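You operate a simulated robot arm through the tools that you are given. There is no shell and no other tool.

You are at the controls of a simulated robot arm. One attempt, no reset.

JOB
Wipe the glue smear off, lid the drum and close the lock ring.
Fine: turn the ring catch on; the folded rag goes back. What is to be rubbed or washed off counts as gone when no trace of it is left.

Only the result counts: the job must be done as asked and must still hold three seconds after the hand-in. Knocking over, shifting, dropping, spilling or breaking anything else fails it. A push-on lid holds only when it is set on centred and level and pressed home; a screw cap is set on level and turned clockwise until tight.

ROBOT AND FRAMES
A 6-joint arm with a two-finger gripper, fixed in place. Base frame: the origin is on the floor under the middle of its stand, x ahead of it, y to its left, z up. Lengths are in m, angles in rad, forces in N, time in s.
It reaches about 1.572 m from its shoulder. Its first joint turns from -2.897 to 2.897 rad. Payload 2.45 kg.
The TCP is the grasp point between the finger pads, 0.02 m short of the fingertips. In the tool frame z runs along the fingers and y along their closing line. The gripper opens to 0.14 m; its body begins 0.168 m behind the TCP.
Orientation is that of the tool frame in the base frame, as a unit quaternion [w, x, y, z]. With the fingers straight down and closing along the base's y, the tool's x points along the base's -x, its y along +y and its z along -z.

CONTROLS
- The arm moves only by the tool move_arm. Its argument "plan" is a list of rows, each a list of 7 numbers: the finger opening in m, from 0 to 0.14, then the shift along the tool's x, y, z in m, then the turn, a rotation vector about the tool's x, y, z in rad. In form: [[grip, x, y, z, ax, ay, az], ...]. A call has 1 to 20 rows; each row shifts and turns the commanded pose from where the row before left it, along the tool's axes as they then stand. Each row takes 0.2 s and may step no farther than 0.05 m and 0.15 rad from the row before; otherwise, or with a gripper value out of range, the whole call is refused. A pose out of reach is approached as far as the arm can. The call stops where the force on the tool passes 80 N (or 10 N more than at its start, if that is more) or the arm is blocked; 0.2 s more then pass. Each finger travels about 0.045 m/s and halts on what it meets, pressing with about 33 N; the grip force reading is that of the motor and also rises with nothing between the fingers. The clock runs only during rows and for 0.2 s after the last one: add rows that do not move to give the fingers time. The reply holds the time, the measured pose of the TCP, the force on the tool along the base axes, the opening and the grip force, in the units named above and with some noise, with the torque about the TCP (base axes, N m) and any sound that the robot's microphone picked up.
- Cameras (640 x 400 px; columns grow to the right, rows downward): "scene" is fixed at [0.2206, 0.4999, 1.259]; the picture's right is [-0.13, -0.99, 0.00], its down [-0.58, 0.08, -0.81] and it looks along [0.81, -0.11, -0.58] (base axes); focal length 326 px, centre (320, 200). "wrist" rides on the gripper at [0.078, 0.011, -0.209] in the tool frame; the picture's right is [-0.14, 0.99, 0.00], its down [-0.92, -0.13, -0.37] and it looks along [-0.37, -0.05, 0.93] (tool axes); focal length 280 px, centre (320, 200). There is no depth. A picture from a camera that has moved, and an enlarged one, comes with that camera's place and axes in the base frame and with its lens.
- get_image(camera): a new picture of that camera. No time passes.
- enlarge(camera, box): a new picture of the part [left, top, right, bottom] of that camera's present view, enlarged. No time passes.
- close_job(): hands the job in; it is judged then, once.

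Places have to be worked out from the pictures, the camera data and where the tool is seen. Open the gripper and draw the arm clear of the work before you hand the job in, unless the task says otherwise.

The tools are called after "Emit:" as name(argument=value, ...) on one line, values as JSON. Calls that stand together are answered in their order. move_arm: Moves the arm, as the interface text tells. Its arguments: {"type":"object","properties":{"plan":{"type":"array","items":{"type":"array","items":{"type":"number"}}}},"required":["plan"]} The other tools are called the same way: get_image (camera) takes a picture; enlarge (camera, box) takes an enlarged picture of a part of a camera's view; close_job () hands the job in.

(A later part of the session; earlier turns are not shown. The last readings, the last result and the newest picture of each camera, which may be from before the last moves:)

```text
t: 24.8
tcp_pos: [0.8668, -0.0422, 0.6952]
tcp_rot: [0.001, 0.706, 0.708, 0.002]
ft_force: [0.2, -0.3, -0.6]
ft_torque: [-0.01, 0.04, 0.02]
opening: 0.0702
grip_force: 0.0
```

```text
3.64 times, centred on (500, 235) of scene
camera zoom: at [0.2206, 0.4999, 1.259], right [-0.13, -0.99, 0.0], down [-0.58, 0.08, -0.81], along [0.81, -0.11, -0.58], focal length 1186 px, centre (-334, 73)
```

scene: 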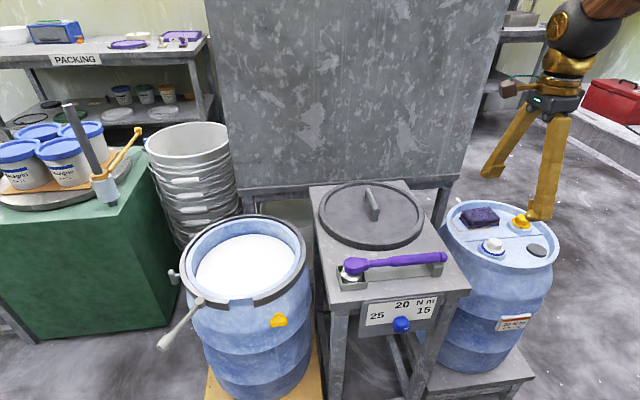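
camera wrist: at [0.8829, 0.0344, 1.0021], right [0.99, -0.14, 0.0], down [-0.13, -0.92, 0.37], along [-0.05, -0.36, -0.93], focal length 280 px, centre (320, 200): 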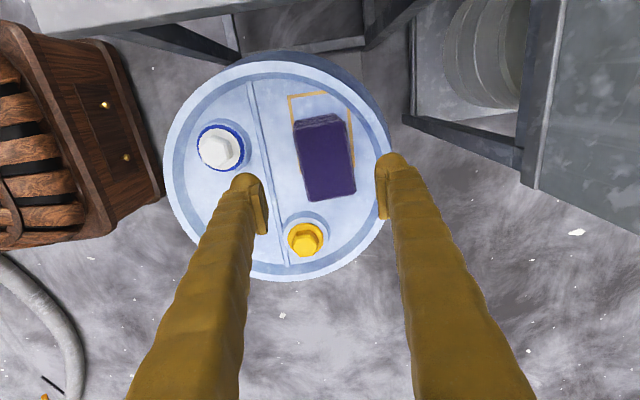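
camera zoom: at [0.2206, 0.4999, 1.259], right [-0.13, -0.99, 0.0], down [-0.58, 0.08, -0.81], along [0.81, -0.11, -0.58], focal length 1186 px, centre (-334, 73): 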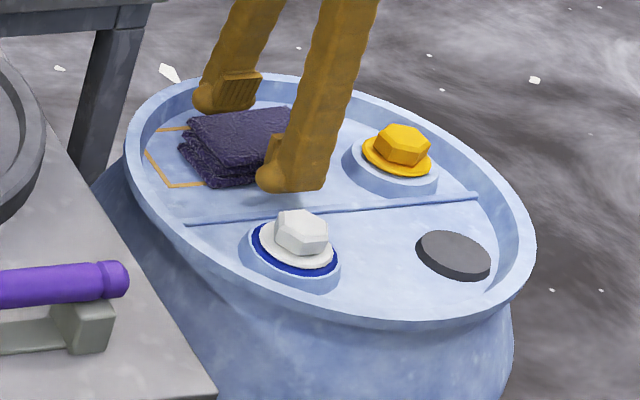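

No contact so far; tips are at about z 0.675 on both sides of the rag. I close in small steps.

Emit:
move_arm(plan=[[0.06, 0, 0, 0, 0, 0, 0], [0.055, 0, 0, 0, 0, 0, 0], [0.05, 0, 0, 0, 0, 0, 0], [0.05, 0, 0, 0, 0, 0, 0]])

Emit:
enlarge(camera="wrist", box=[220, 80, 420, 240])

```text
t: 25.8
tcp_pos: [0.8659, -0.0428, 0.695]
tcp_rot: [0.001, 0.707, 0.707, 0.001]
ft_force: [0.2, -0.2, 1.5]
ft_torque: [-0.02, -0.01, 0.07]
opening: 0.0594
grip_force: 32.5
```

```text
2.50 times, centred on (320, 160) of wrist
camera zoom: at [0.8763, 0.0365, 0.9046], right [0.99, -0.14, 0.0], down [-0.13, -0.92, 0.37], along [-0.05, -0.36, -0.93], focal length 701 px, centre (320, 300)
```

zoom: 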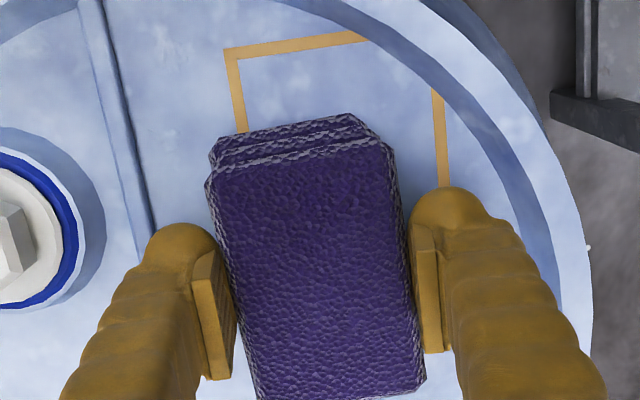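

The rag is gripped (opening 0.059, 32.5 N), protruding about 9 mm below the fingertips. I lift it straight up and check.

Emit:
move_arm(plan=[[0.045, 0, 0, -0.005, 0, 0, 0], [0.045, 0, 0, -0.01, 0, 0, 0], [0.045, 0, 0, -0.02, 0, 0, 0], [0.045, 0, 0, -0.03, 0, 0, 0], [0.045, 0, 0, -0.03, 0, 0, 0], [0.045, 0, 0, -0.04, 0, 0, 0], [0.045, 0, 0, -0.03, 0, 0, 0], [0.045, 0, 0, 0, 0, 0, 0]])

Emit:
get_image(camera="wrist")

Emit:
enlarge(camera="scene", box=[420, 100, 580, 280])

```text
t: 27.6
tcp_pos: [0.8661, -0.0431, 0.8608]
tcp_rot: [0.0, 0.707, 0.707, 0.002]
ft_force: [-0.4, 0.8, -0.3]
ft_torque: [-0.01, 0.02, -0.01]
opening: 0.0592
grip_force: 33.1
```

```text
taken
camera wrist: at [0.8755, 0.0362, 1.0706], right [0.99, -0.14, 0.0], down [-0.13, -0.92, 0.37], along [-0.05, -0.36, -0.93], focal length 280 px, centre (320, 200)
```

wrist: 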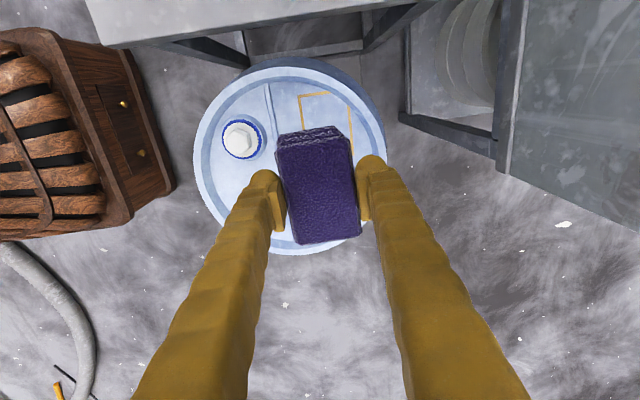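

```text
2.22 times, centred on (500, 190) of scene
camera zoom: at [0.2206, 0.4999, 1.259], right [-0.13, -0.99, 0.0], down [-0.58, 0.08, -0.81], along [0.81, -0.11, -0.58], focal length 725 px, centre (-80, 222)
```

zoom: 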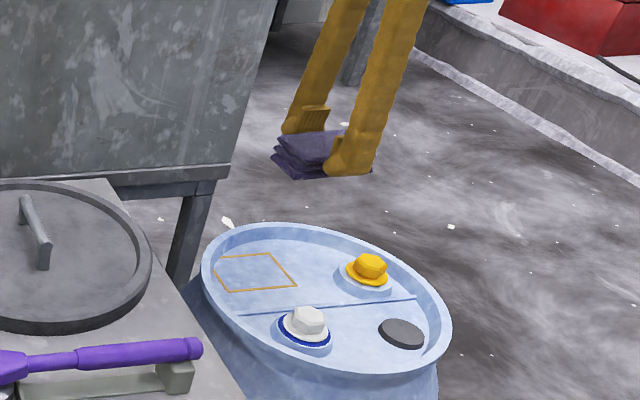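

The rag is held firmly; the orange outline is now fully visible. I carry the rag at z≈0.86 over to above the smear at (0.684, 0.621).

Emit:
enlarge(camera="wrist", box=[260, 70, 380, 160])

Emit:
move_arm(plan=[[0.045, 0.0415, -0.0114, 0, 0, 0, 0], [0.045, 0.0415, -0.0114, 0, 0, 0, 0], [0.045, 0.0415, -0.0114, 0, 0, 0, 0], [0.045, 0.0415, -0.0114, 0, 0, 0, 0], [0.045, 0.0415, -0.0114, 0, 0, 0, 0], [0.045, 0.0415, -0.0114, 0, 0, 0, 0], [0.045, 0.0415, -0.0114, 0, 0, 0, 0], [0.045, 0.0415, -0.0114, 0, 0, 0, 0], [0.045, 0.0415, -0.0114, 0, 0, 0, 0], [0.045, 0.0415, -0.0114, 0, 0, 0, 0], [0.045, 0.0415, -0.0114, 0, 0, 0, 0], [0.045, 0.0415, -0.0114, 0, 0, 0, 0], [0.045, 0.0415, -0.0114, 0, 0, 0, 0], [0.045, 0.0415, -0.0114, 0, 0, 0, 0], [0.045, 0.0415, -0.0114, 0, 0, 0, 0], [0.045, 0.0415, -0.0114, 0, 0, 0, 0], [0.045, 0, 0, 0, 0, 0, 0], [0.045, 0, 0, 0, 0, 0, 0]])

Emit:
get_image(camera="wrist")

Emit:
get_image(camera="scene")

```text
4.44 times, centred on (320, 115) of wrist
camera zoom: at [0.8755, 0.0362, 1.0706], right [0.99, -0.14, 0.0], down [-0.13, -0.92, 0.37], along [-0.05, -0.36, -0.93], focal length 1246 px, centre (320, 578)
```

zoom: 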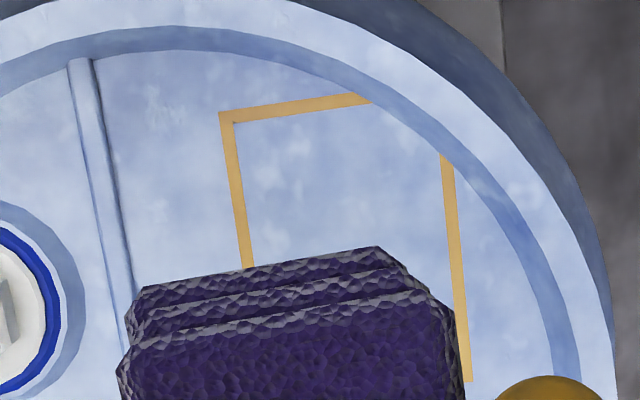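

```text
t: 31.4
tcp_pos: [0.6837, 0.6204, 0.8583]
tcp_rot: [0.0, 0.707, 0.708, 0.002]
ft_force: [-0.2, 0.2, -0.6]
ft_torque: [0.02, -0.01, -0.03]
opening: 0.0586
grip_force: 32.5
```

```text
taken
camera wrist: at [0.6925, 0.699, 1.0684], right [0.99, -0.14, 0.0], down [-0.13, -0.92, 0.37], along [-0.05, -0.36, -0.93], focal length 280 px, centre (320, 200)
```

wrist: 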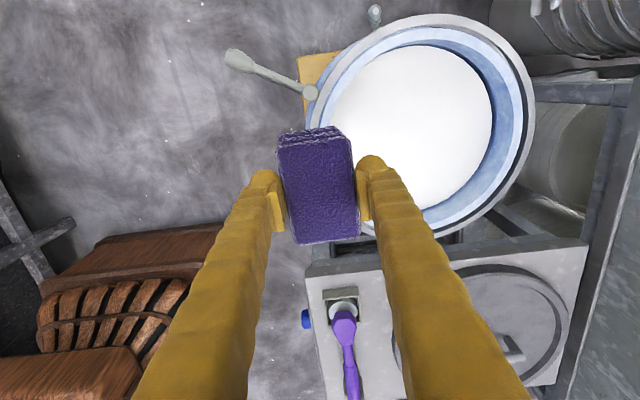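

```text
taken
```

scene: 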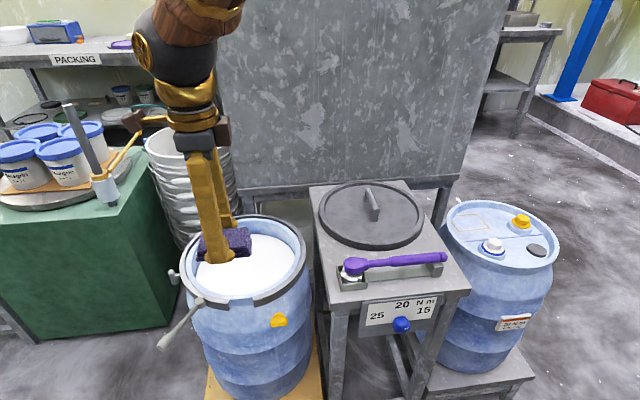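

The arm hangs above the smear with the rag. I lower it to about 1.5 cm above the rim.

Emit:
move_arm(plan=[[0.045, 0, 0, 0.04, 0, 0, 0], [0.045, 0, 0, 0.04, 0, 0, 0], [0.045, 0, 0, 0.03, 0, 0, 0], [0.045, 0, 0, 0.012, 0, 0, 0], [0.045, 0, 0, 0, 0, 0, 0]])

Emit:
enlarge(camera="scene", box=[160, 180, 320, 340])

Emit:
get_image(camera="wrist")

```text
t: 32.6
tcp_pos: [0.682, 0.6206, 0.7362]
tcp_rot: [0.0, 0.706, 0.708, 0.002]
ft_force: [-0.6, 0.5, -0.8]
ft_torque: [0.0, 0.05, -0.04]
opening: 0.0587
grip_force: 33.5
```

```text
2.50 times, centred on (240, 260) of scene
camera zoom: at [0.2206, 0.4999, 1.259], right [-0.13, -0.99, 0.0], down [-0.58, 0.08, -0.81], along [0.81, -0.11, -0.58], focal length 815 px, centre (520, 50)
```

zoom: 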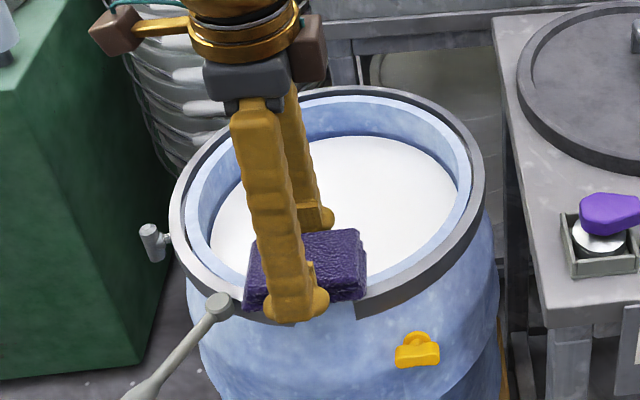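

```text
taken
camera wrist: at [0.6923, 0.6998, 0.9458], right [0.99, -0.14, 0.0], down [-0.13, -0.92, 0.37], along [-0.05, -0.36, -0.93], focal length 280 px, centre (320, 200)
```

wrist: 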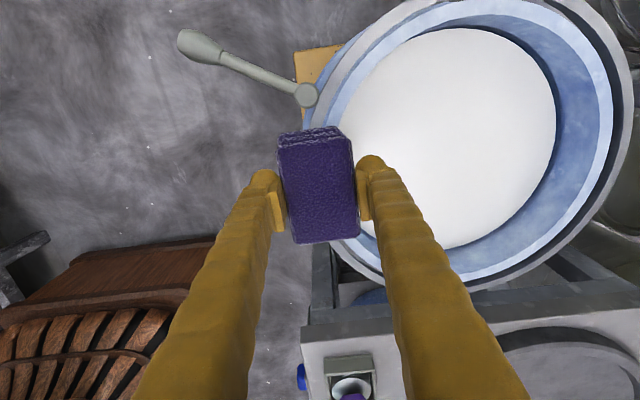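

Emit:
move_arm(plan=[[0.045, 0, 0, 0.008, 0, 0, 0], [0.045, 0, 0, 0.004, 0, 0, 0], [0.045, 0, 0, 0.003, 0, 0, 0], [0.045, 0, 0, 0, 0, 0, 0]])

```text
t: 33.6
tcp_pos: [0.683, 0.6211, 0.7224]
tcp_rot: [0.001, 0.707, 0.707, 0.001]
ft_force: [-0.3, -0.2, -0.3]
ft_torque: [-0.03, -0.01, 0.01]
opening: 0.0586
grip_force: 33.4
```

Emit:
move_arm(plan=[[0.045, 0, 0, 0.002, 0, 0, 0], [0.045, 0, 0, 0.002, 0, 0, 0], [0.045, 0, 0, 0, 0, 0, 0]])

```text
t: 34.4
tcp_pos: [0.6851, 0.62, 0.7197]
tcp_rot: [0.001, 0.707, 0.707, 0.002]
ft_force: [0.4, -0.5, -0.8]
ft_torque: [0.02, 0.0, 0.0]
opening: 0.0584
grip_force: 32.6
```

Emit:
move_arm(plan=[[0.045, 0, 0, 0.002, 0, 0, 0], [0.045, 0, 0, 0.002, 0, 0, 0], [0.045, 0, 0, 0, 0, 0, 0]])

```text
t: 35.2
tcp_pos: [0.6848, 0.6203, 0.7144]
tcp_rot: [0.0, 0.707, 0.707, 0.002]
ft_force: [-0.2, 0.2, -0.9]
ft_torque: [0.01, -0.03, 0.01]
opening: 0.0587
grip_force: 33.0
```

Emit:
move_arm(plan=[[0.045, 0, 0, 0.0015, 0, 0, 0], [0.045, 0, 0, 0.0015, 0, 0, 0], [0.045, 0, 0, 0.0015, 0, 0, 0], [0.045, 0, 0, 0, 0, 0, 0]])

Emit:
enlarge(camera="scene", box=[180, 230, 320, 330])

```text
t: 36.2
tcp_pos: [0.6826, 0.621, 0.7109]
tcp_rot: [0.001, 0.707, 0.708, 0.002]
ft_force: [-8.8, -4.2, 33.8]
ft_torque: [-0.11, 0.13, 0.05]
opening: 0.0586
grip_force: 33.0
```

```text
4.00 times, centred on (250, 280) of scene
camera zoom: at [0.2206, 0.4999, 1.259], right [-0.13, -0.99, 0.0], down [-0.58, 0.08, -0.81], along [0.81, -0.11, -0.58], focal length 1304 px, centre (600, -120)
```

zoom: 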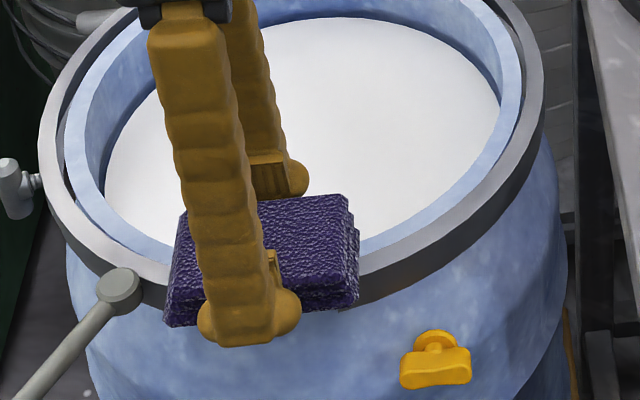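

Contact at 34 N with the rag sitting on the rim. I ease up 1 mm and rub along the rim (±y) gently.

Emit:
move_arm(plan=[[0.045, 0, 0, -0.001, 0, 0, 0], [0.045, 0.006, 0, 0, 0, 0, 0], [0.045, 0.006, 0, 0, 0, 0, 0], [0.045, -0.006, 0, 0, 0, 0, 0], [0.045, -0.006, 0, 0, 0, 0, 0], [0.045, -0.006, 0, 0, 0, 0, 0], [0.045, -0.006, 0, 0, 0, 0, 0], [0.045, -0.006, 0, 0, 0, 0, 0], [0.045, -0.006, 0, 0, 0, 0, 0], [0.045, 0.006, 0, 0, 0, 0, 0], [0.045, 0.006, 0, 0, 0, 0, 0], [0.045, 0.006, 0, 0, 0, 0, 0], [0.045, 0.006, 0, 0, 0, 0, 0], [0.045, 0, 0, 0, 0, 0, 0]])

Emit:
enlarge(camera="scene", box=[180, 230, 320, 330])

```text
t: 39.2
tcp_pos: [0.6837, 0.6215, 0.7116]
tcp_rot: [0.001, 0.706, 0.708, 0.002]
ft_force: [0.4, -2.5, 6.2]
ft_torque: [-0.09, 0.01, 0.0]
opening: 0.0588
grip_force: 32.3
```

```text
4.00 times, centred on (250, 280) of scene
camera zoom: at [0.2206, 0.4999, 1.259], right [-0.13, -0.99, 0.0], down [-0.58, 0.08, -0.81], along [0.81, -0.11, -0.58], focal length 1304 px, centre (600, -120)
```

zoom: 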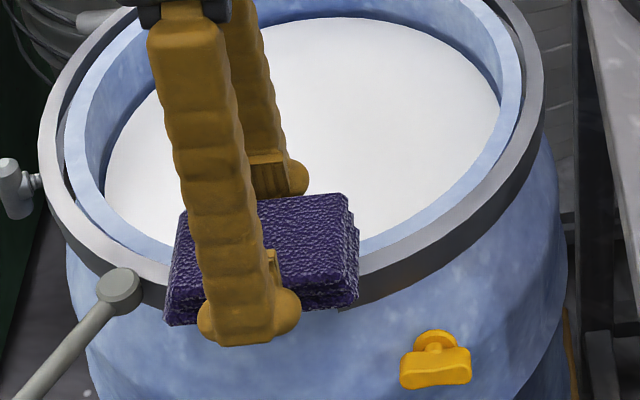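

One gentle pass done (6 N left). I press 1 mm more and rub again with both tangential and small radial strokes, then lift to inspect.

Emit:
move_arm(plan=[[0.045, 0, 0, 0.001, 0, 0, 0], [0.045, 0.006, 0, 0, 0, 0, 0], [0.045, 0.006, 0, 0, 0, 0, 0], [0.045, -0.006, 0.003, 0, 0, 0, 0], [0.045, -0.006, 0.003, 0, 0, 0, 0], [0.045, -0.006, 0, 0, 0, 0, 0], [0.045, -0.006, 0, 0, 0, 0, 0], [0.045, -0.006, 0, 0, 0, 0, 0], [0.045, -0.006, -0.003, 0, 0, 0, 0], [0.045, 0.006, -0.003, 0, 0, 0, 0], [0.045, 0.006, -0.003, 0, 0, 0, 0], [0.045, 0.006, -0.003, 0, 0, 0, 0], [0.045, 0.006, 0, 0, 0, 0, 0], [0.045, 0.006, 0, 0, 0, 0, 0], [0.045, 0.006, 0.003, 0, 0, 0, 0], [0.045, -0.006, 0.003, 0, 0, 0, 0], [0.045, -0.006, 0, 0, 0, 0, 0], [0.045, 0, 0, 0, 0, 0, 0]])

```text
t: 43.0
tcp_pos: [0.6834, 0.6209, 0.7102]
tcp_rot: [0.001, 0.706, 0.708, 0.002]
ft_force: [4.5, 8.7, 24.3]
ft_torque: [0.26, -0.19, 0.05]
opening: 0.0586
grip_force: 32.9
```

Now I lift the rag about 11 cm and look at the rim.

Emit:
move_arm(plan=[[0.045, 0, 0, -0.01, 0, 0, 0], [0.045, 0, 0, -0.04, 0, 0, 0], [0.045, 0, 0, -0.045, 0, 0, 0], [0.045, 0, 0, -0.045, 0, 0, 0], [0.045, 0, 0, 0, 0, 0, 0]])

Emit:
enlarge(camera="scene", box=[215, 275, 295, 330])

Emit:
get_image(camera="wrist")

Emit:
get_image(camera="scene")

```text
t: 44.2
tcp_pos: [0.6815, 0.6199, 0.8503]
tcp_rot: [0.0, 0.707, 0.707, 0.002]
ft_force: [-0.3, -0.7, -0.6]
ft_torque: [0.04, -0.01, 0.01]
opening: 0.0584
grip_force: 33.0
```

```text
7.27 times, centred on (255, 302) of scene
camera zoom: at [0.2206, 0.4999, 1.259], right [-0.13, -0.99, 0.0], down [-0.58, 0.08, -0.81], along [0.81, -0.11, -0.58], focal length 2372 px, centre (793, -546)
```

zoom: 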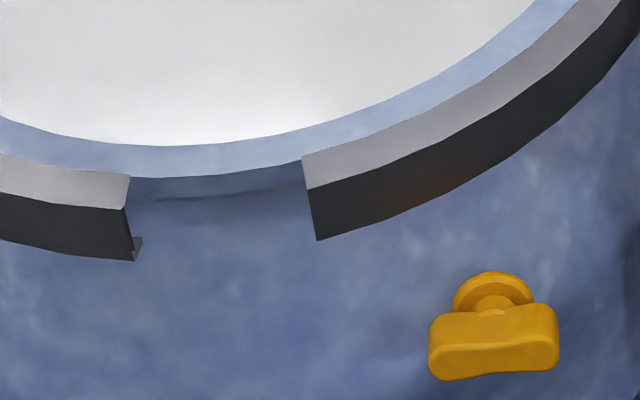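

```text
taken
camera wrist: at [0.6917, 0.6992, 1.059], right [0.99, -0.14, 0.0], down [-0.13, -0.92, 0.37], along [-0.05, -0.36, -0.93], focal length 280 px, centre (320, 200)
```

wrist: 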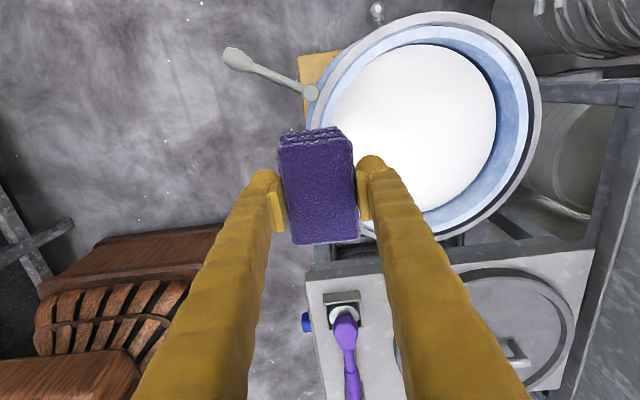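

```text
taken
```

scene: 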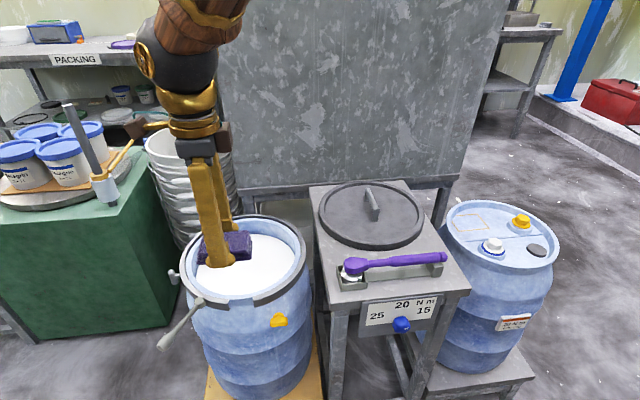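

The smear appears gone in the scene view. I check the whole rim more closely for any remains before parking the rag.

Emit:
enlarge(camera="scene", box=[180, 270, 250, 315])

Emit:
enlarge(camera="scene", box=[225, 285, 265, 312])

Emit:
enlarge(camera="wrist", box=[300, 0, 550, 220])

Emit:
enlarge(camera="scene", box=[230, 210, 320, 310])

```text
8.89 times, centred on (215, 292) of scene
camera zoom: at [0.2206, 0.4999, 1.259], right [-0.13, -0.99, 0.0], down [-0.58, 0.08, -0.81], along [0.81, -0.11, -0.58], focal length 2899 px, centre (1253, -622)
```

zoom: 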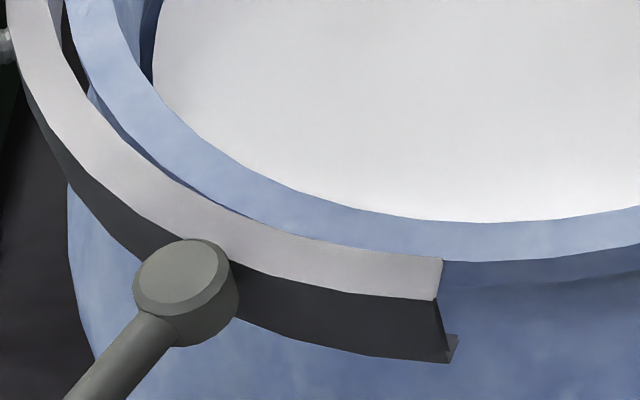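

```text
14.81 times, centred on (245, 298) of scene
camera zoom: at [0.2206, 0.4999, 1.259], right [-0.13, -0.99, 0.0], down [-0.58, 0.08, -0.81], along [0.81, -0.11, -0.58], focal length 4831 px, centre (1431, -1259)
```

zoom: 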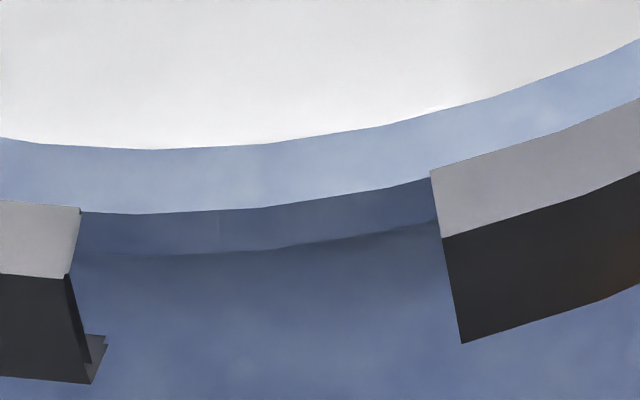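

```text
1.82 times, centred on (425, 110) of wrist
camera zoom: at [0.6917, 0.6992, 1.059], right [0.99, -0.14, 0.0], down [-0.13, -0.92, 0.37], along [-0.05, -0.36, -0.93], focal length 510 px, centre (129, 364)
```

zoom: 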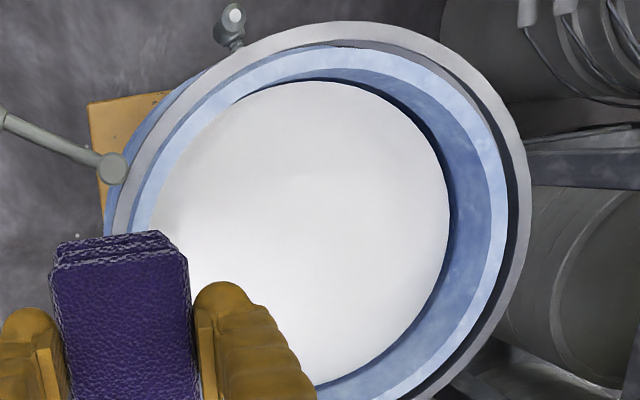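

```text
4.00 times, centred on (275, 260) of scene
camera zoom: at [0.2206, 0.4999, 1.259], right [-0.13, -0.99, 0.0], down [-0.58, 0.08, -0.81], along [0.81, -0.11, -0.58], focal length 1304 px, centre (500, -40)
```

zoom: 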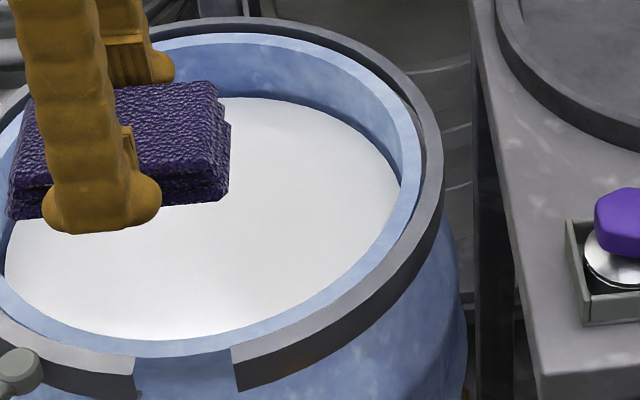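

The rim is clean all round. Now I carry the rag back above the place where I gripped it on the second drum, (0.867, -0.042).

Emit:
move_arm(plan=[[0.045, -0.0414, 0.0116, 0, 0, 0, 0], [0.045, -0.0414, 0.0116, 0, 0, 0, 0], [0.045, -0.0414, 0.0116, 0, 0, 0, 0], [0.045, -0.0414, 0.0116, 0, 0, 0, 0], [0.045, -0.0414, 0.0116, 0, 0, 0, 0], [0.045, -0.0414, 0.0116, 0, 0, 0, 0], [0.045, -0.0414, 0.0116, 0, 0, 0, 0], [0.045, -0.0414, 0.0116, 0, 0, 0, 0], [0.045, -0.0414, 0.0116, 0, 0, 0, 0], [0.045, -0.0414, 0.0116, 0, 0, 0, 0], [0.045, -0.0414, 0.0116, 0, 0, 0, 0], [0.045, -0.0414, 0.0116, 0, 0, 0, 0], [0.045, -0.0414, 0.0116, 0, 0, 0, 0], [0.045, -0.0414, 0.0116, 0, 0, 0, 0], [0.045, -0.0414, 0.0116, 0, 0, 0, 0], [0.045, -0.0412, 0.0116, 0, 0, 0, 0], [0.045, 0, 0, 0, 0, 0, 0], [0.045, 0, 0, 0, 0, 0, 0]])

Emit:
get_image(camera="wrist")

```text
t: 48.0
tcp_pos: [0.8687, -0.0412, 0.8489]
tcp_rot: [0.001, 0.707, 0.707, 0.001]
ft_force: [-0.9, 0.2, 0.0]
ft_torque: [-0.03, 0.02, 0.04]
opening: 0.0584
grip_force: 33.0
```

```text
taken
camera wrist: at [0.8788, 0.0378, 1.0581], right [0.99, -0.14, 0.0], down [-0.13, -0.92, 0.37], along [-0.05, -0.36, -0.93], focal length 280 px, centre (320, 200)
```

wrist: 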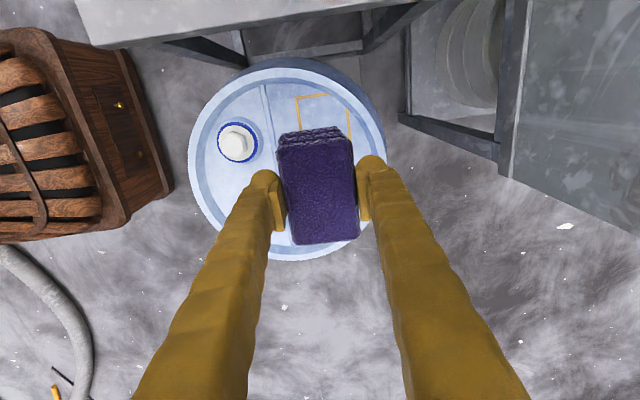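

Emit:
move_arm(plan=[[0.045, 0.002, -0.001, 0.04, 0, 0, 0], [0.045, 0, 0, 0.04, 0, 0, 0], [0.045, 0, 0, 0.04, 0, 0, 0], [0.045, 0, 0, 0.02, 0, 0, 0], [0.045, 0, 0, 0.007, 0, 0, 0], [0.045, 0, 0, 0, 0, 0, 0]])

Emit:
enlarge(camera="wrist", box=[220, 80, 420, 240])

```text
t: 49.4
tcp_pos: [0.8688, -0.0389, 0.7023]
tcp_rot: [0.001, 0.707, 0.708, 0.002]
ft_force: [0.4, 0.3, -0.5]
ft_torque: [0.02, -0.02, 0.02]
opening: 0.0584
grip_force: 32.9
```

```text
2.50 times, centred on (320, 160) of wrist
camera zoom: at [0.879, 0.0413, 0.9121], right [0.99, -0.14, 0.0], down [-0.13, -0.92, 0.37], along [-0.05, -0.36, -0.93], focal length 701 px, centre (320, 300)
```

zoom: 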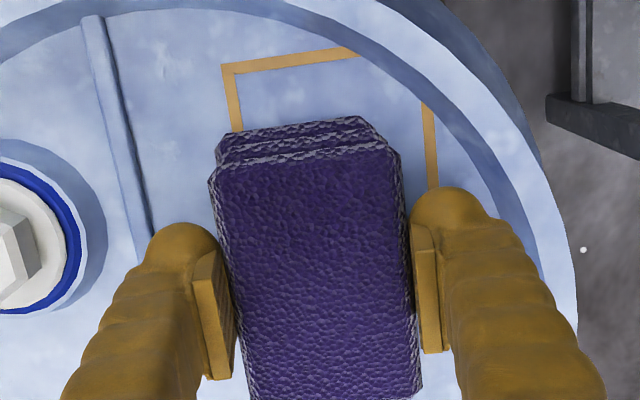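

Emit:
move_arm(plan=[[0.045, 0, 0, 0.003, 0, 0, 0], [0.045, 0, 0, 0.002, 0, 0, 0], [0.045, 0, 0, 0, 0, 0, 0]])

```text
t: 50.2
tcp_pos: [0.869, -0.0395, 0.6984]
tcp_rot: [0.001, 0.706, 0.708, 0.002]
ft_force: [0.8, 0.0, -0.8]
ft_torque: [0.01, -0.02, -0.03]
opening: 0.0586
grip_force: 32.8
```

Emit:
move_arm(plan=[[0.045, 0, 0, 0.002, 0, 0, 0], [0.045, 0, 0, 0.0015, 0, 0, 0], [0.045, 0, 0, 0, 0, 0, 0]])

```text
t: 51.0
tcp_pos: [0.8695, -0.0392, 0.6939]
tcp_rot: [0.0, 0.706, 0.708, 0.001]
ft_force: [0.2, 0.2, -0.7]
ft_torque: [0.01, 0.0, 0.01]
opening: 0.0588
grip_force: 33.2
```

Emit:
move_arm(plan=[[0.045, 0, 0, 0.0015, 0, 0, 0], [0.045, 0, 0, 0.0015, 0, 0, 0], [0.045, 0, 0, 0, 0, 0, 0]])

```text
t: 51.8
tcp_pos: [0.8688, -0.0394, 0.6918]
tcp_rot: [0.002, 0.706, 0.708, 0.003]
ft_force: [1.7, 1.3, 21.7]
ft_torque: [0.06, 0.38, 0.06]
opening: 0.0588
grip_force: 33.0
```

Contact (22 N): the rag is on the drum head. I ease up 1 mm and open slowly to release.

Emit:
move_arm(plan=[[0.045, 0, 0, -0.001, 0, 0, 0], [0.058, 0, 0, 0, 0, 0, 0], [0.062, 0, 0, 0, 0, 0, 0], [0.066, 0, 0, 0, 0, 0, 0], [0.068, 0, 0, 0, 0, 0, 0], [0.068, 0, 0, 0, 0, 0, 0]])

Emit:
enlarge(camera="wrist", box=[220, 80, 420, 240])

```text
t: 53.2
tcp_pos: [0.869, -0.0396, 0.6923]
tcp_rot: [0.001, 0.706, 0.708, 0.002]
ft_force: [0.1, -0.2, 0.6]
ft_torque: [0.01, 0.02, 0.0]
opening: 0.0677
grip_force: 0.2
```

```text
2.50 times, centred on (320, 160) of wrist
camera zoom: at [0.8788, 0.0402, 0.9021], right [0.99, -0.14, 0.0], down [-0.13, -0.92, 0.37], along [-0.05, -0.36, -0.93], focal length 701 px, centre (320, 300)
```

zoom: 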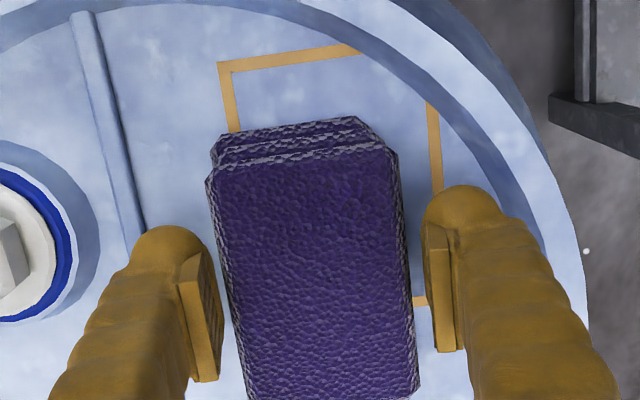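

Released cleanly. I rise, close the fingers and nudge the rag about 11 mm in +y and 4 mm in +x from the top so it sits further within its outline.

Emit:
move_arm(plan=[[0.068, 0, 0, -0.02, 0, 0, 0], [0.068, 0, 0, -0.03, 0, 0, 0], [0.03, 0, 0, 0, 0, 0, 0], [0.01, 0, 0, 0, 0, 0, 0], [0.01, 0, 0, 0, 0, 0, 0], [0.01, 0, 0, 0, 0, 0, 0], [0.01, 0, 0, 0.025, 0, 0, 0], [0.01, 0, 0, 0, 0, 0, 0]])

Emit:
enlarge(camera="wrist", box=[220, 80, 420, 240])

```text
t: 55.0
tcp_pos: [0.8684, -0.0401, 0.7164]
tcp_rot: [0.001, 0.707, 0.708, 0.002]
ft_force: [0.5, 0.0, 0.6]
ft_torque: [-0.02, 0.0, 0.02]
opening: 0.0099
grip_force: 0.0
```

```text
2.50 times, centred on (320, 160) of wrist
camera zoom: at [0.8785, 0.0394, 0.9262], right [0.99, -0.14, 0.0], down [-0.13, -0.92, 0.37], along [-0.05, -0.36, -0.93], focal length 701 px, centre (320, 300)
```

zoom: 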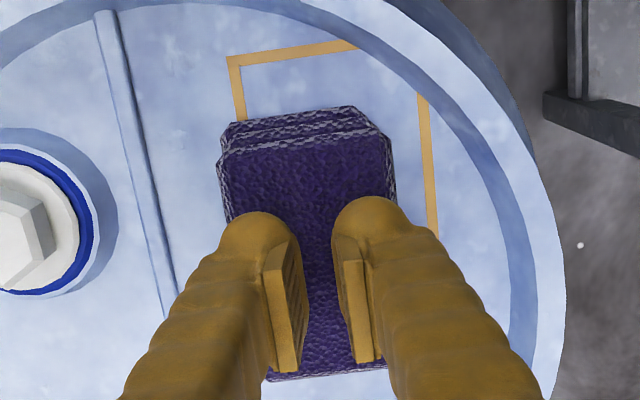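

Emit:
move_arm(plan=[[0.01, 0, 0, 0.003, 0, 0, 0], [0.01, 0, 0, 0.0015, 0, 0, 0], [0.01, 0, 0, 0, 0, 0, 0]])

```text
t: 55.8
tcp_pos: [0.8689, -0.0392, 0.7126]
tcp_rot: [0.0, 0.707, 0.708, 0.001]
ft_force: [-0.2, 0.1, -0.2]
ft_torque: [0.02, -0.01, 0.03]
opening: 0.0099
grip_force: 0.1
```

Emit:
move_arm(plan=[[0.01, 0, 0, 0.0015, 0, 0, 0], [0.01, 0, 0, 0.001, 0, 0, 0], [0.01, 0, 0, 0, 0, 0, 0]])

```text
t: 56.6
tcp_pos: [0.8695, -0.0403, 0.7123]
tcp_rot: [0.001, 0.707, 0.708, 0.003]
ft_force: [-6.5, -1.2, 31.9]
ft_torque: [-0.03, 0.28, 0.03]
opening: 0.0101
grip_force: 0.1
```

Emit:
move_arm(plan=[[0.01, 0.003, 0.001, -0.0005, 0, 0, 0], [0.01, 0.003, 0.001, 0, 0, 0, 0], [0.01, 0.003, 0.001, 0, 0, 0, 0], [0.01, 0.003, 0.001, 0, 0, 0, 0], [0.01, 0, 0, 0, 0, 0, 0]])

Emit:
move_arm(plan=[[0.01, 0, 0, -0.02, 0, 0, 0], [0.05, 0, 0, -0.04, 0, 0, 0], [0.1, 0, 0, -0.04, 0, 0, 0], [0.14, 0, 0, 0, 0, 0, 0], [0.14, 0, 0, 0, 0, 0, 0], [0.14, 0, 0, 0, 0, 0, 0], [0.14, 0, 0, 0, 0, 0, 0]])

Emit:
enlarge(camera="wrist", box=[240, 60, 400, 260])

Emit:
enlarge(camera="scene", box=[430, 180, 570, 290])

```text
t: 57.8
tcp_pos: [0.8727, -0.0271, 0.7116]
tcp_rot: [0.002, 0.706, 0.708, 0.002]
ft_force: [-1.4, -17.0, 42.9]
ft_torque: [-0.39, 0.24, 0.01]
opening: 0.01
grip_force: 0.1
```

```text
t: 59.4
tcp_pos: [0.8738, -0.0284, 0.8092]
tcp_rot: [0.0, 0.707, 0.708, 0.001]
ft_force: [1.2, 0.0, -0.3]
ft_torque: [-0.03, 0.03, 0.01]
opening: 0.1317
grip_force: 0.0
```

```text
2.00 times, centred on (320, 160) of wrist
camera zoom: at [0.8835, 0.0503, 1.0189], right [0.99, -0.14, 0.0], down [-0.13, -0.92, 0.37], along [-0.05, -0.36, -0.93], focal length 561 px, centre (320, 280)
```

zoom: 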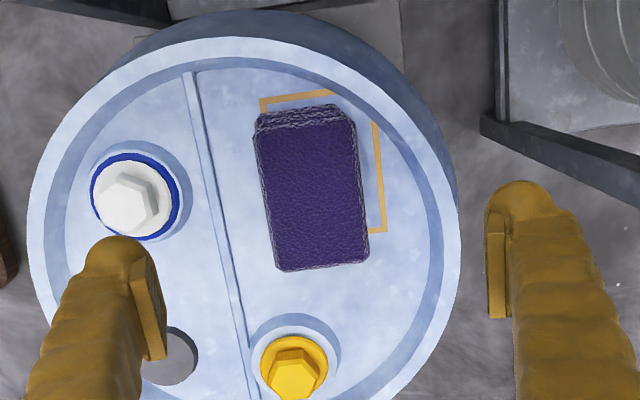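

```text
3.64 times, centred on (500, 235) of scene
camera zoom: at [0.2206, 0.4999, 1.259], right [-0.13, -0.99, 0.0], down [-0.58, 0.08, -0.81], along [0.81, -0.11, -0.58], focal length 1186 px, centre (-334, 73)
```

zoom: 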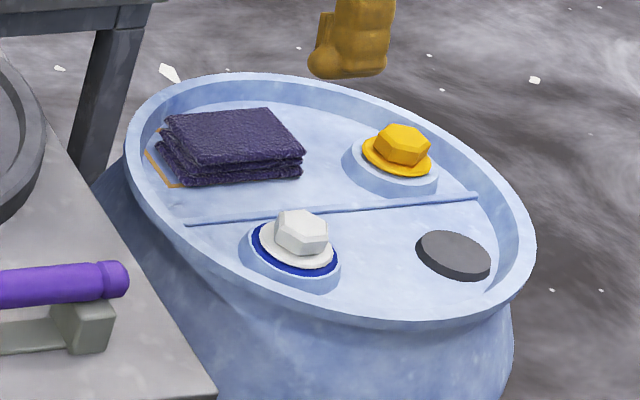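

The rag is down at about (0.870, -0.026), largely inside its outline and clear of the wall. Next the lid: I move above it and turn the tool back to the default orientation for a good view of lid and handle.

Emit:
move_arm(plan=[[0.14, 0.025, -0.005, -0.04, 0, 0, 0], [0.14, 0.025, -0.005, -0.04, 0, 0, 0], [0.14, 0.0386, -0.0137, 0, 0, 0, 0], [0.14, 0.0386, -0.0137, 0, 0, 0, 0], [0.14, 0.0386, -0.0137, 0, 0, 0, 0], [0.14, 0.0386, -0.0137, 0, 0, 0, 0], [0.14, 0.0386, -0.0137, 0, 0, 0, 0], [0.14, 0.0386, -0.0137, 0, 0, 0, 0], [0.14, 0.0386, -0.0137, 0, 0, 0, 0], [0.14, 0, 0, 0, 0, 0, -0.15], [0.14, 0, 0, 0, 0, 0, -0.15], [0.14, 0, 0, 0, 0, 0, -0.15], [0.14, 0, 0, 0, 0, 0, -0.15], [0.14, 0, 0, 0, 0, 0, -0.15], [0.14, 0, 0, 0, 0, 0, -0.15], [0.14, 0, 0, 0, 0, 0, -0.15], [0.14, 0, 0, 0, 0, 0, -0.15], [0.14, 0, 0, 0, 0, 0, -0.15], [0.14, 0, 0, 0, 0, 0, -0.15], [0.14, 0, 0, 0, 0, 0, -0.0708]])

Emit:
get_image(camera="wrist")

Emit:
enlarge(camera="wrist", box=[200, 110, 440, 310])

```text
t: 63.6
tcp_pos: [0.7671, 0.2923, 0.8908]
tcp_rot: [0.002, -0.002, 1.0, 0.001]
ft_force: [0.5, 0.8, -0.1]
ft_torque: [-0.02, 0.0, 0.0]
opening: 0.14
grip_force: 0.0
```

```text
taken
camera wrist: at [0.6873, 0.3041, 1.1004], right [0.13, 0.99, 0.0], down [0.92, -0.13, 0.37], along [0.37, -0.05, -0.93], focal length 280 px, centre (320, 200)
```

wrist: 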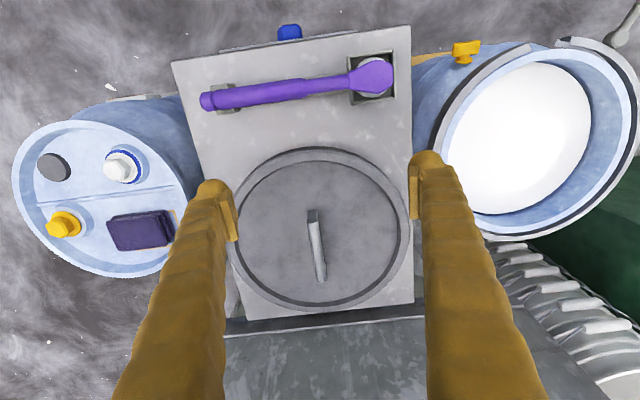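

```text
2.00 times, centred on (320, 210) of wrist
camera zoom: at [0.6873, 0.3041, 1.1004], right [0.13, 0.99, 0.0], down [0.92, -0.13, 0.37], along [0.37, -0.05, -0.93], focal length 561 px, centre (320, 180)
```

zoom: 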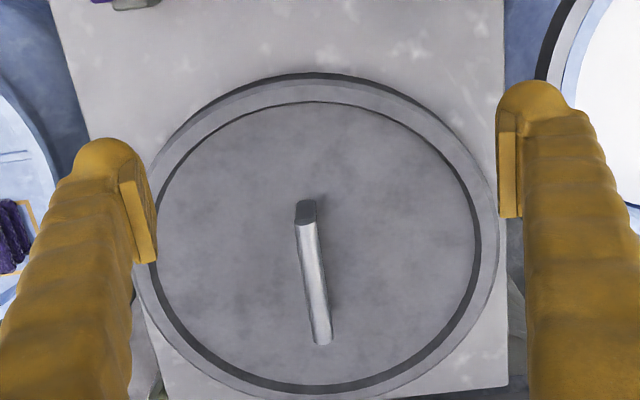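

Emit:
enlarge(camera="wrist", box=[220, 220, 420, 345])

Emit:
enlarge(camera="wrist", box=[220, 130, 420, 255])

Emit:
enlarge(camera="scene", box=[305, 165, 435, 265])

```text
3.20 times, centred on (320, 282) of wrist
camera zoom: at [0.6873, 0.3041, 1.1004], right [0.13, 0.99, 0.0], down [0.92, -0.13, 0.37], along [0.37, -0.05, -0.93], focal length 897 px, centre (320, -64)
```

zoom: 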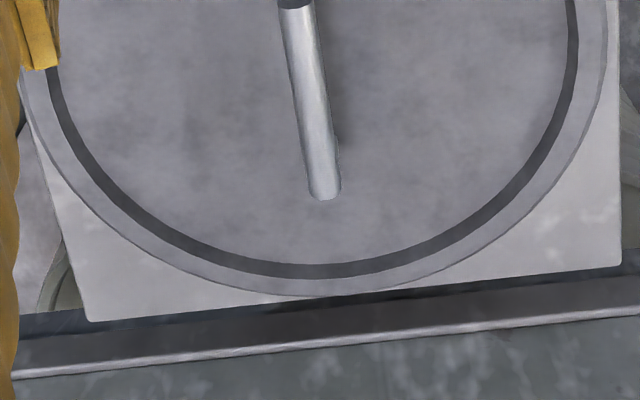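

```text
3.20 times, centred on (320, 192) of wrist
camera zoom: at [0.6873, 0.3041, 1.1004], right [0.13, 0.99, 0.0], down [0.92, -0.13, 0.37], along [0.37, -0.05, -0.93], focal length 897 px, centre (320, 224)
```

zoom: 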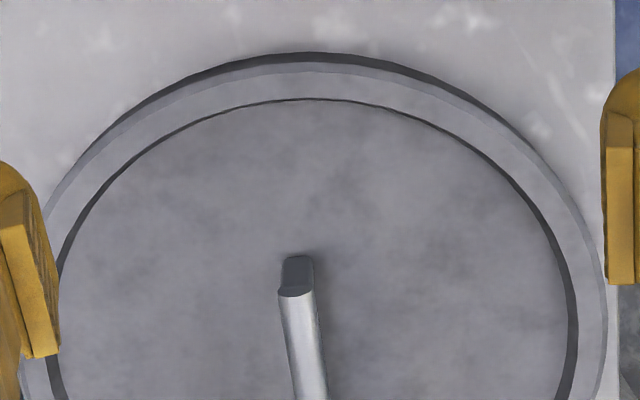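

```text
4.00 times, centred on (370, 215) of scene
camera zoom: at [0.2206, 0.4999, 1.259], right [-0.13, -0.99, 0.0], down [-0.58, 0.08, -0.81], along [0.81, -0.11, -0.58], focal length 1304 px, centre (120, 140)
```

zoom: 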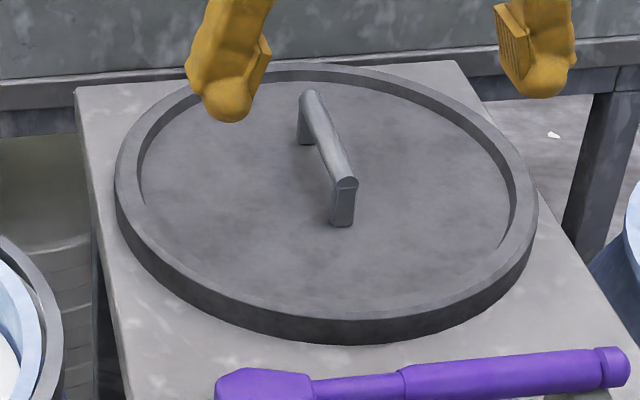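

The lid centre is near (0.899, 0.271), outer radius ≈ 0.138, rim z≈0.727, handle bar along x with its top at z≈0.764. For exact centring I'll view the drum rim from the same relative camera pose, so I move over the drum with the camera offset matched.

Emit:
move_arm(plan=[[0.14, 0.0106, 0.0424, 0, 0, 0, 0], [0.14, 0.0106, 0.0424, 0, 0, 0, 0], [0.14, 0.0106, 0.0424, 0, 0, 0, 0], [0.14, 0.0106, 0.0424, 0, 0, 0, 0], [0.14, 0.0106, 0.0424, 0, 0, 0, 0], [0.14, 0.0106, 0.0424, 0, 0, 0, 0], [0.14, 0.0106, 0.0424, 0.02, 0, 0, 0], [0.14, 0.0106, 0.0424, 0.021, 0, 0, 0], [0.14, 0, 0, 0, 0, 0, 0], [0.14, 0, 0, 0, 0, 0, 0]])

Emit:
get_image(camera="wrist")

Emit:
enlarge(camera="wrist", box=[220, 220, 420, 345])

Emit:
enlarge(camera="wrist", box=[220, 130, 420, 255])

```text
t: 65.8
tcp_pos: [0.6802, 0.6325, 0.8513]
tcp_rot: [0.002, 0.0, 1.0, 0.001]
ft_force: [-0.2, -0.9, -0.8]
ft_torque: [-0.02, 0.03, -0.01]
opening: 0.1398
grip_force: 0.0
```

```text
taken
camera wrist: at [0.6002, 0.6443, 1.0595], right [0.14, 0.99, 0.0], down [0.92, -0.13, 0.37], along [0.37, -0.05, -0.93], focal length 280 px, centre (320, 200)
```

wrist: 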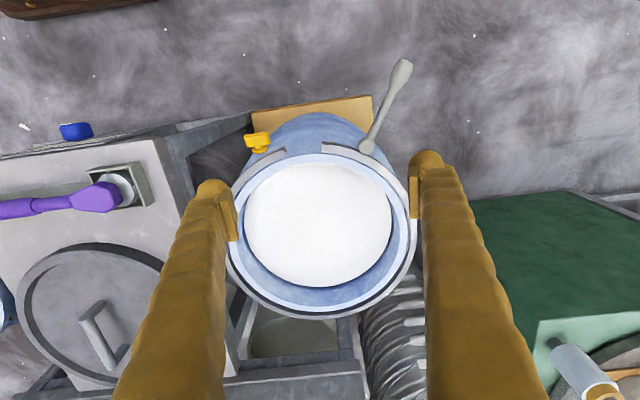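

```text
3.20 times, centred on (320, 282) of wrist
camera zoom: at [0.6002, 0.6443, 1.0595], right [0.14, 0.99, 0.0], down [0.92, -0.13, 0.37], along [0.37, -0.05, -0.93], focal length 897 px, centre (320, -64)
```

zoom: 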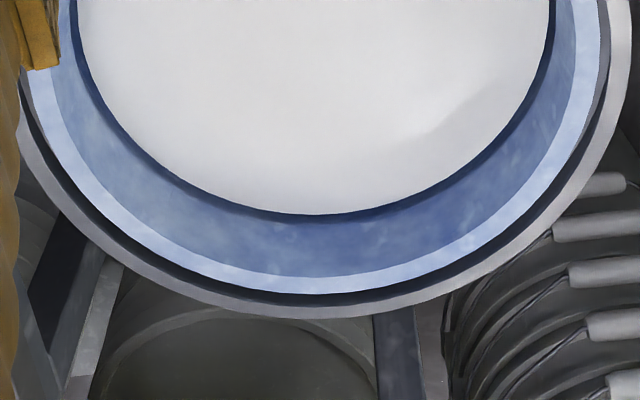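

```text
3.20 times, centred on (320, 192) of wrist
camera zoom: at [0.6002, 0.6443, 1.0595], right [0.14, 0.99, 0.0], down [0.92, -0.13, 0.37], along [0.37, -0.05, -0.93], focal length 897 px, centre (320, 224)
```

zoom: 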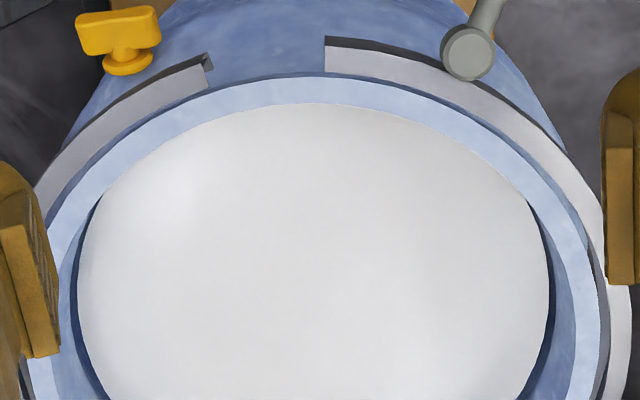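

The ring's top flange stands a few mm above the rim, so lid centring must be precise. I zoom into the rim and ring edges at the four sides for accurate measurement.

Emit:
enlarge(camera="wrist", box=[290, 290, 350, 327])

Emit:
enlarge(camera="wrist", box=[270, 135, 340, 179])

Emit:
enlarge(camera="wrist", box=[380, 205, 430, 255])

Emit:
enlarge(camera="wrist", box=[215, 225, 265, 275])

```text
10.67 times, centred on (320, 308) of wrist
camera zoom: at [0.6002, 0.6443, 1.0595], right [0.14, 0.99, 0.0], down [0.92, -0.13, 0.37], along [0.37, -0.05, -0.93], focal length 2991 px, centre (320, -957)
```

zoom: 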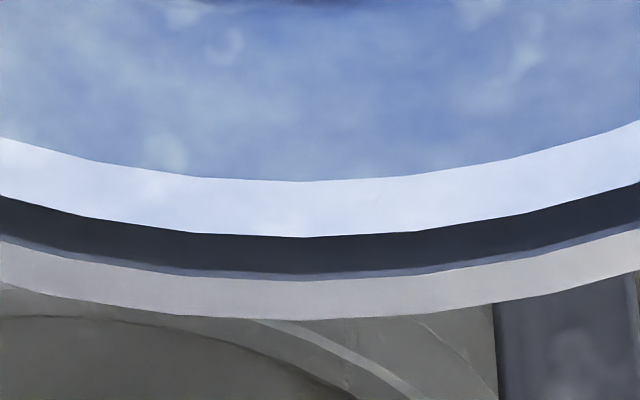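

```text
9.09 times, centred on (305, 157) of wrist
camera zoom: at [0.6002, 0.6443, 1.0595], right [0.14, 0.99, 0.0], down [0.92, -0.13, 0.37], along [0.37, -0.05, -0.93], focal length 2549 px, centre (456, 591)
```

zoom: 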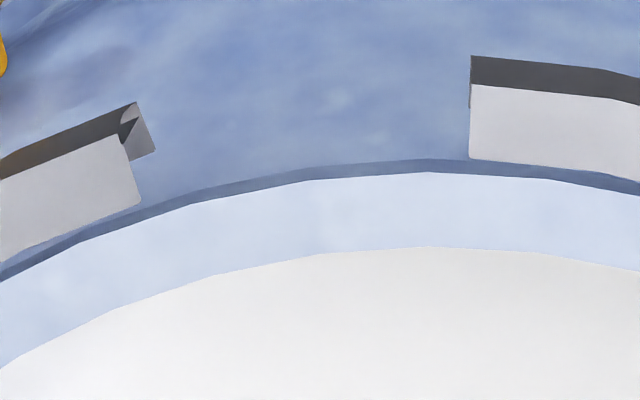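

```text
8.00 times, centred on (405, 230) of wrist
camera zoom: at [0.6002, 0.6443, 1.0595], right [0.14, 0.99, 0.0], down [0.92, -0.13, 0.37], along [0.37, -0.05, -0.93], focal length 2243 px, centre (-360, -40)
```

zoom: 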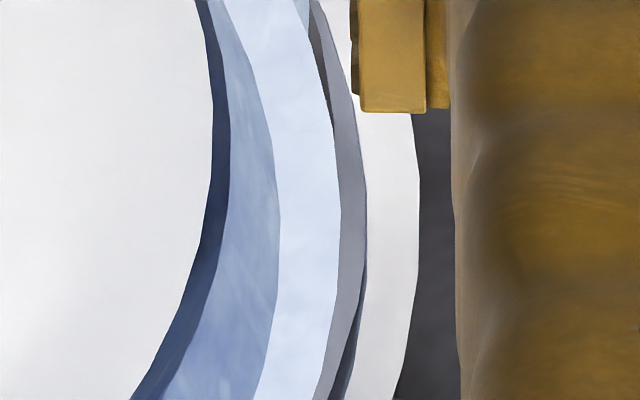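

```text
8.00 times, centred on (240, 250) of wrist
camera zoom: at [0.6002, 0.6443, 1.0595], right [0.14, 0.99, 0.0], down [0.92, -0.13, 0.37], along [0.37, -0.05, -0.93], focal length 2243 px, centre (960, -200)
```

zoom: 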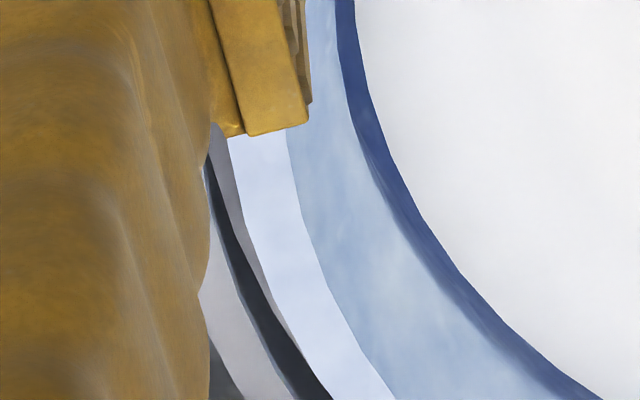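

Fit results: drum rim centre ≈ (0.816, 0.610), ring flange inner radius ≈ 0.1395, lid radius ≈ 0.138, lid centre ≈ (0.901, 0.271) — so about 1.5 mm play. I now go above the lid handle.

Emit:
move_arm(plan=[[0.14, -0.0245, -0.0402, 0, 0, 0, 0], [0.14, -0.0245, -0.0402, 0, 0, 0, 0], [0.14, -0.0245, -0.0402, 0, 0, 0, 0], [0.14, -0.0245, -0.0402, 0, 0, 0, 0], [0.14, -0.0245, -0.0402, 0, 0, 0, 0], [0.14, -0.0245, -0.0402, 0, 0, 0, 0], [0.1, -0.0245, -0.0402, 0, 0, 0, 0], [0.08, -0.0245, -0.0402, 0, 0, 0, 0], [0.08, -0.0245, -0.0402, 0, 0, 0, 0], [0.08, 0, 0, 0, 0, 0, 0], [0.08, 0, 0, 0, 0, 0, 0]])

Emit:
get_image(camera="wrist")

Emit:
enlarge(camera="scene", box=[305, 120, 435, 265])

```text
t: 68.2
tcp_pos: [0.9019, 0.2706, 0.8486]
tcp_rot: [0.002, 0.0, 1.0, 0.001]
ft_force: [-0.5, 0.7, -0.4]
ft_torque: [0.01, 0.01, 0.0]
opening: 0.08
grip_force: 0.0
```

```text
taken
camera wrist: at [0.822, 0.2829, 1.0587], right [0.14, 0.99, 0.0], down [0.92, -0.13, 0.37], along [0.37, -0.05, -0.93], focal length 280 px, centre (320, 200)
```

wrist: 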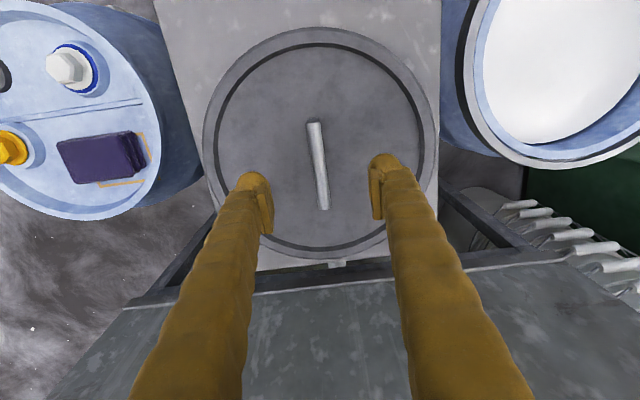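

```text
2.76 times, centred on (370, 192) of scene
camera zoom: at [0.2206, 0.4999, 1.259], right [-0.13, -0.99, 0.0], down [-0.58, 0.08, -0.81], along [0.81, -0.11, -0.58], focal length 900 px, centre (182, 221)
```

zoom: 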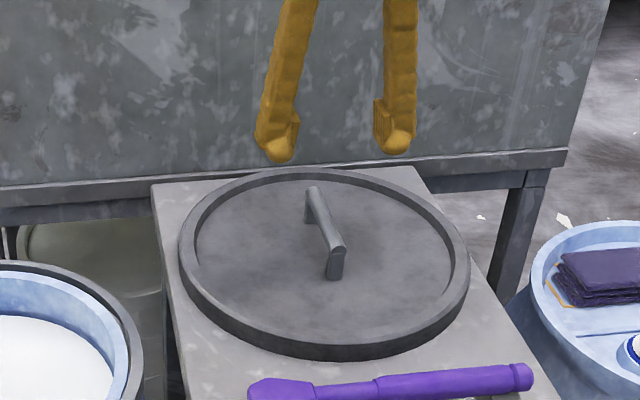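

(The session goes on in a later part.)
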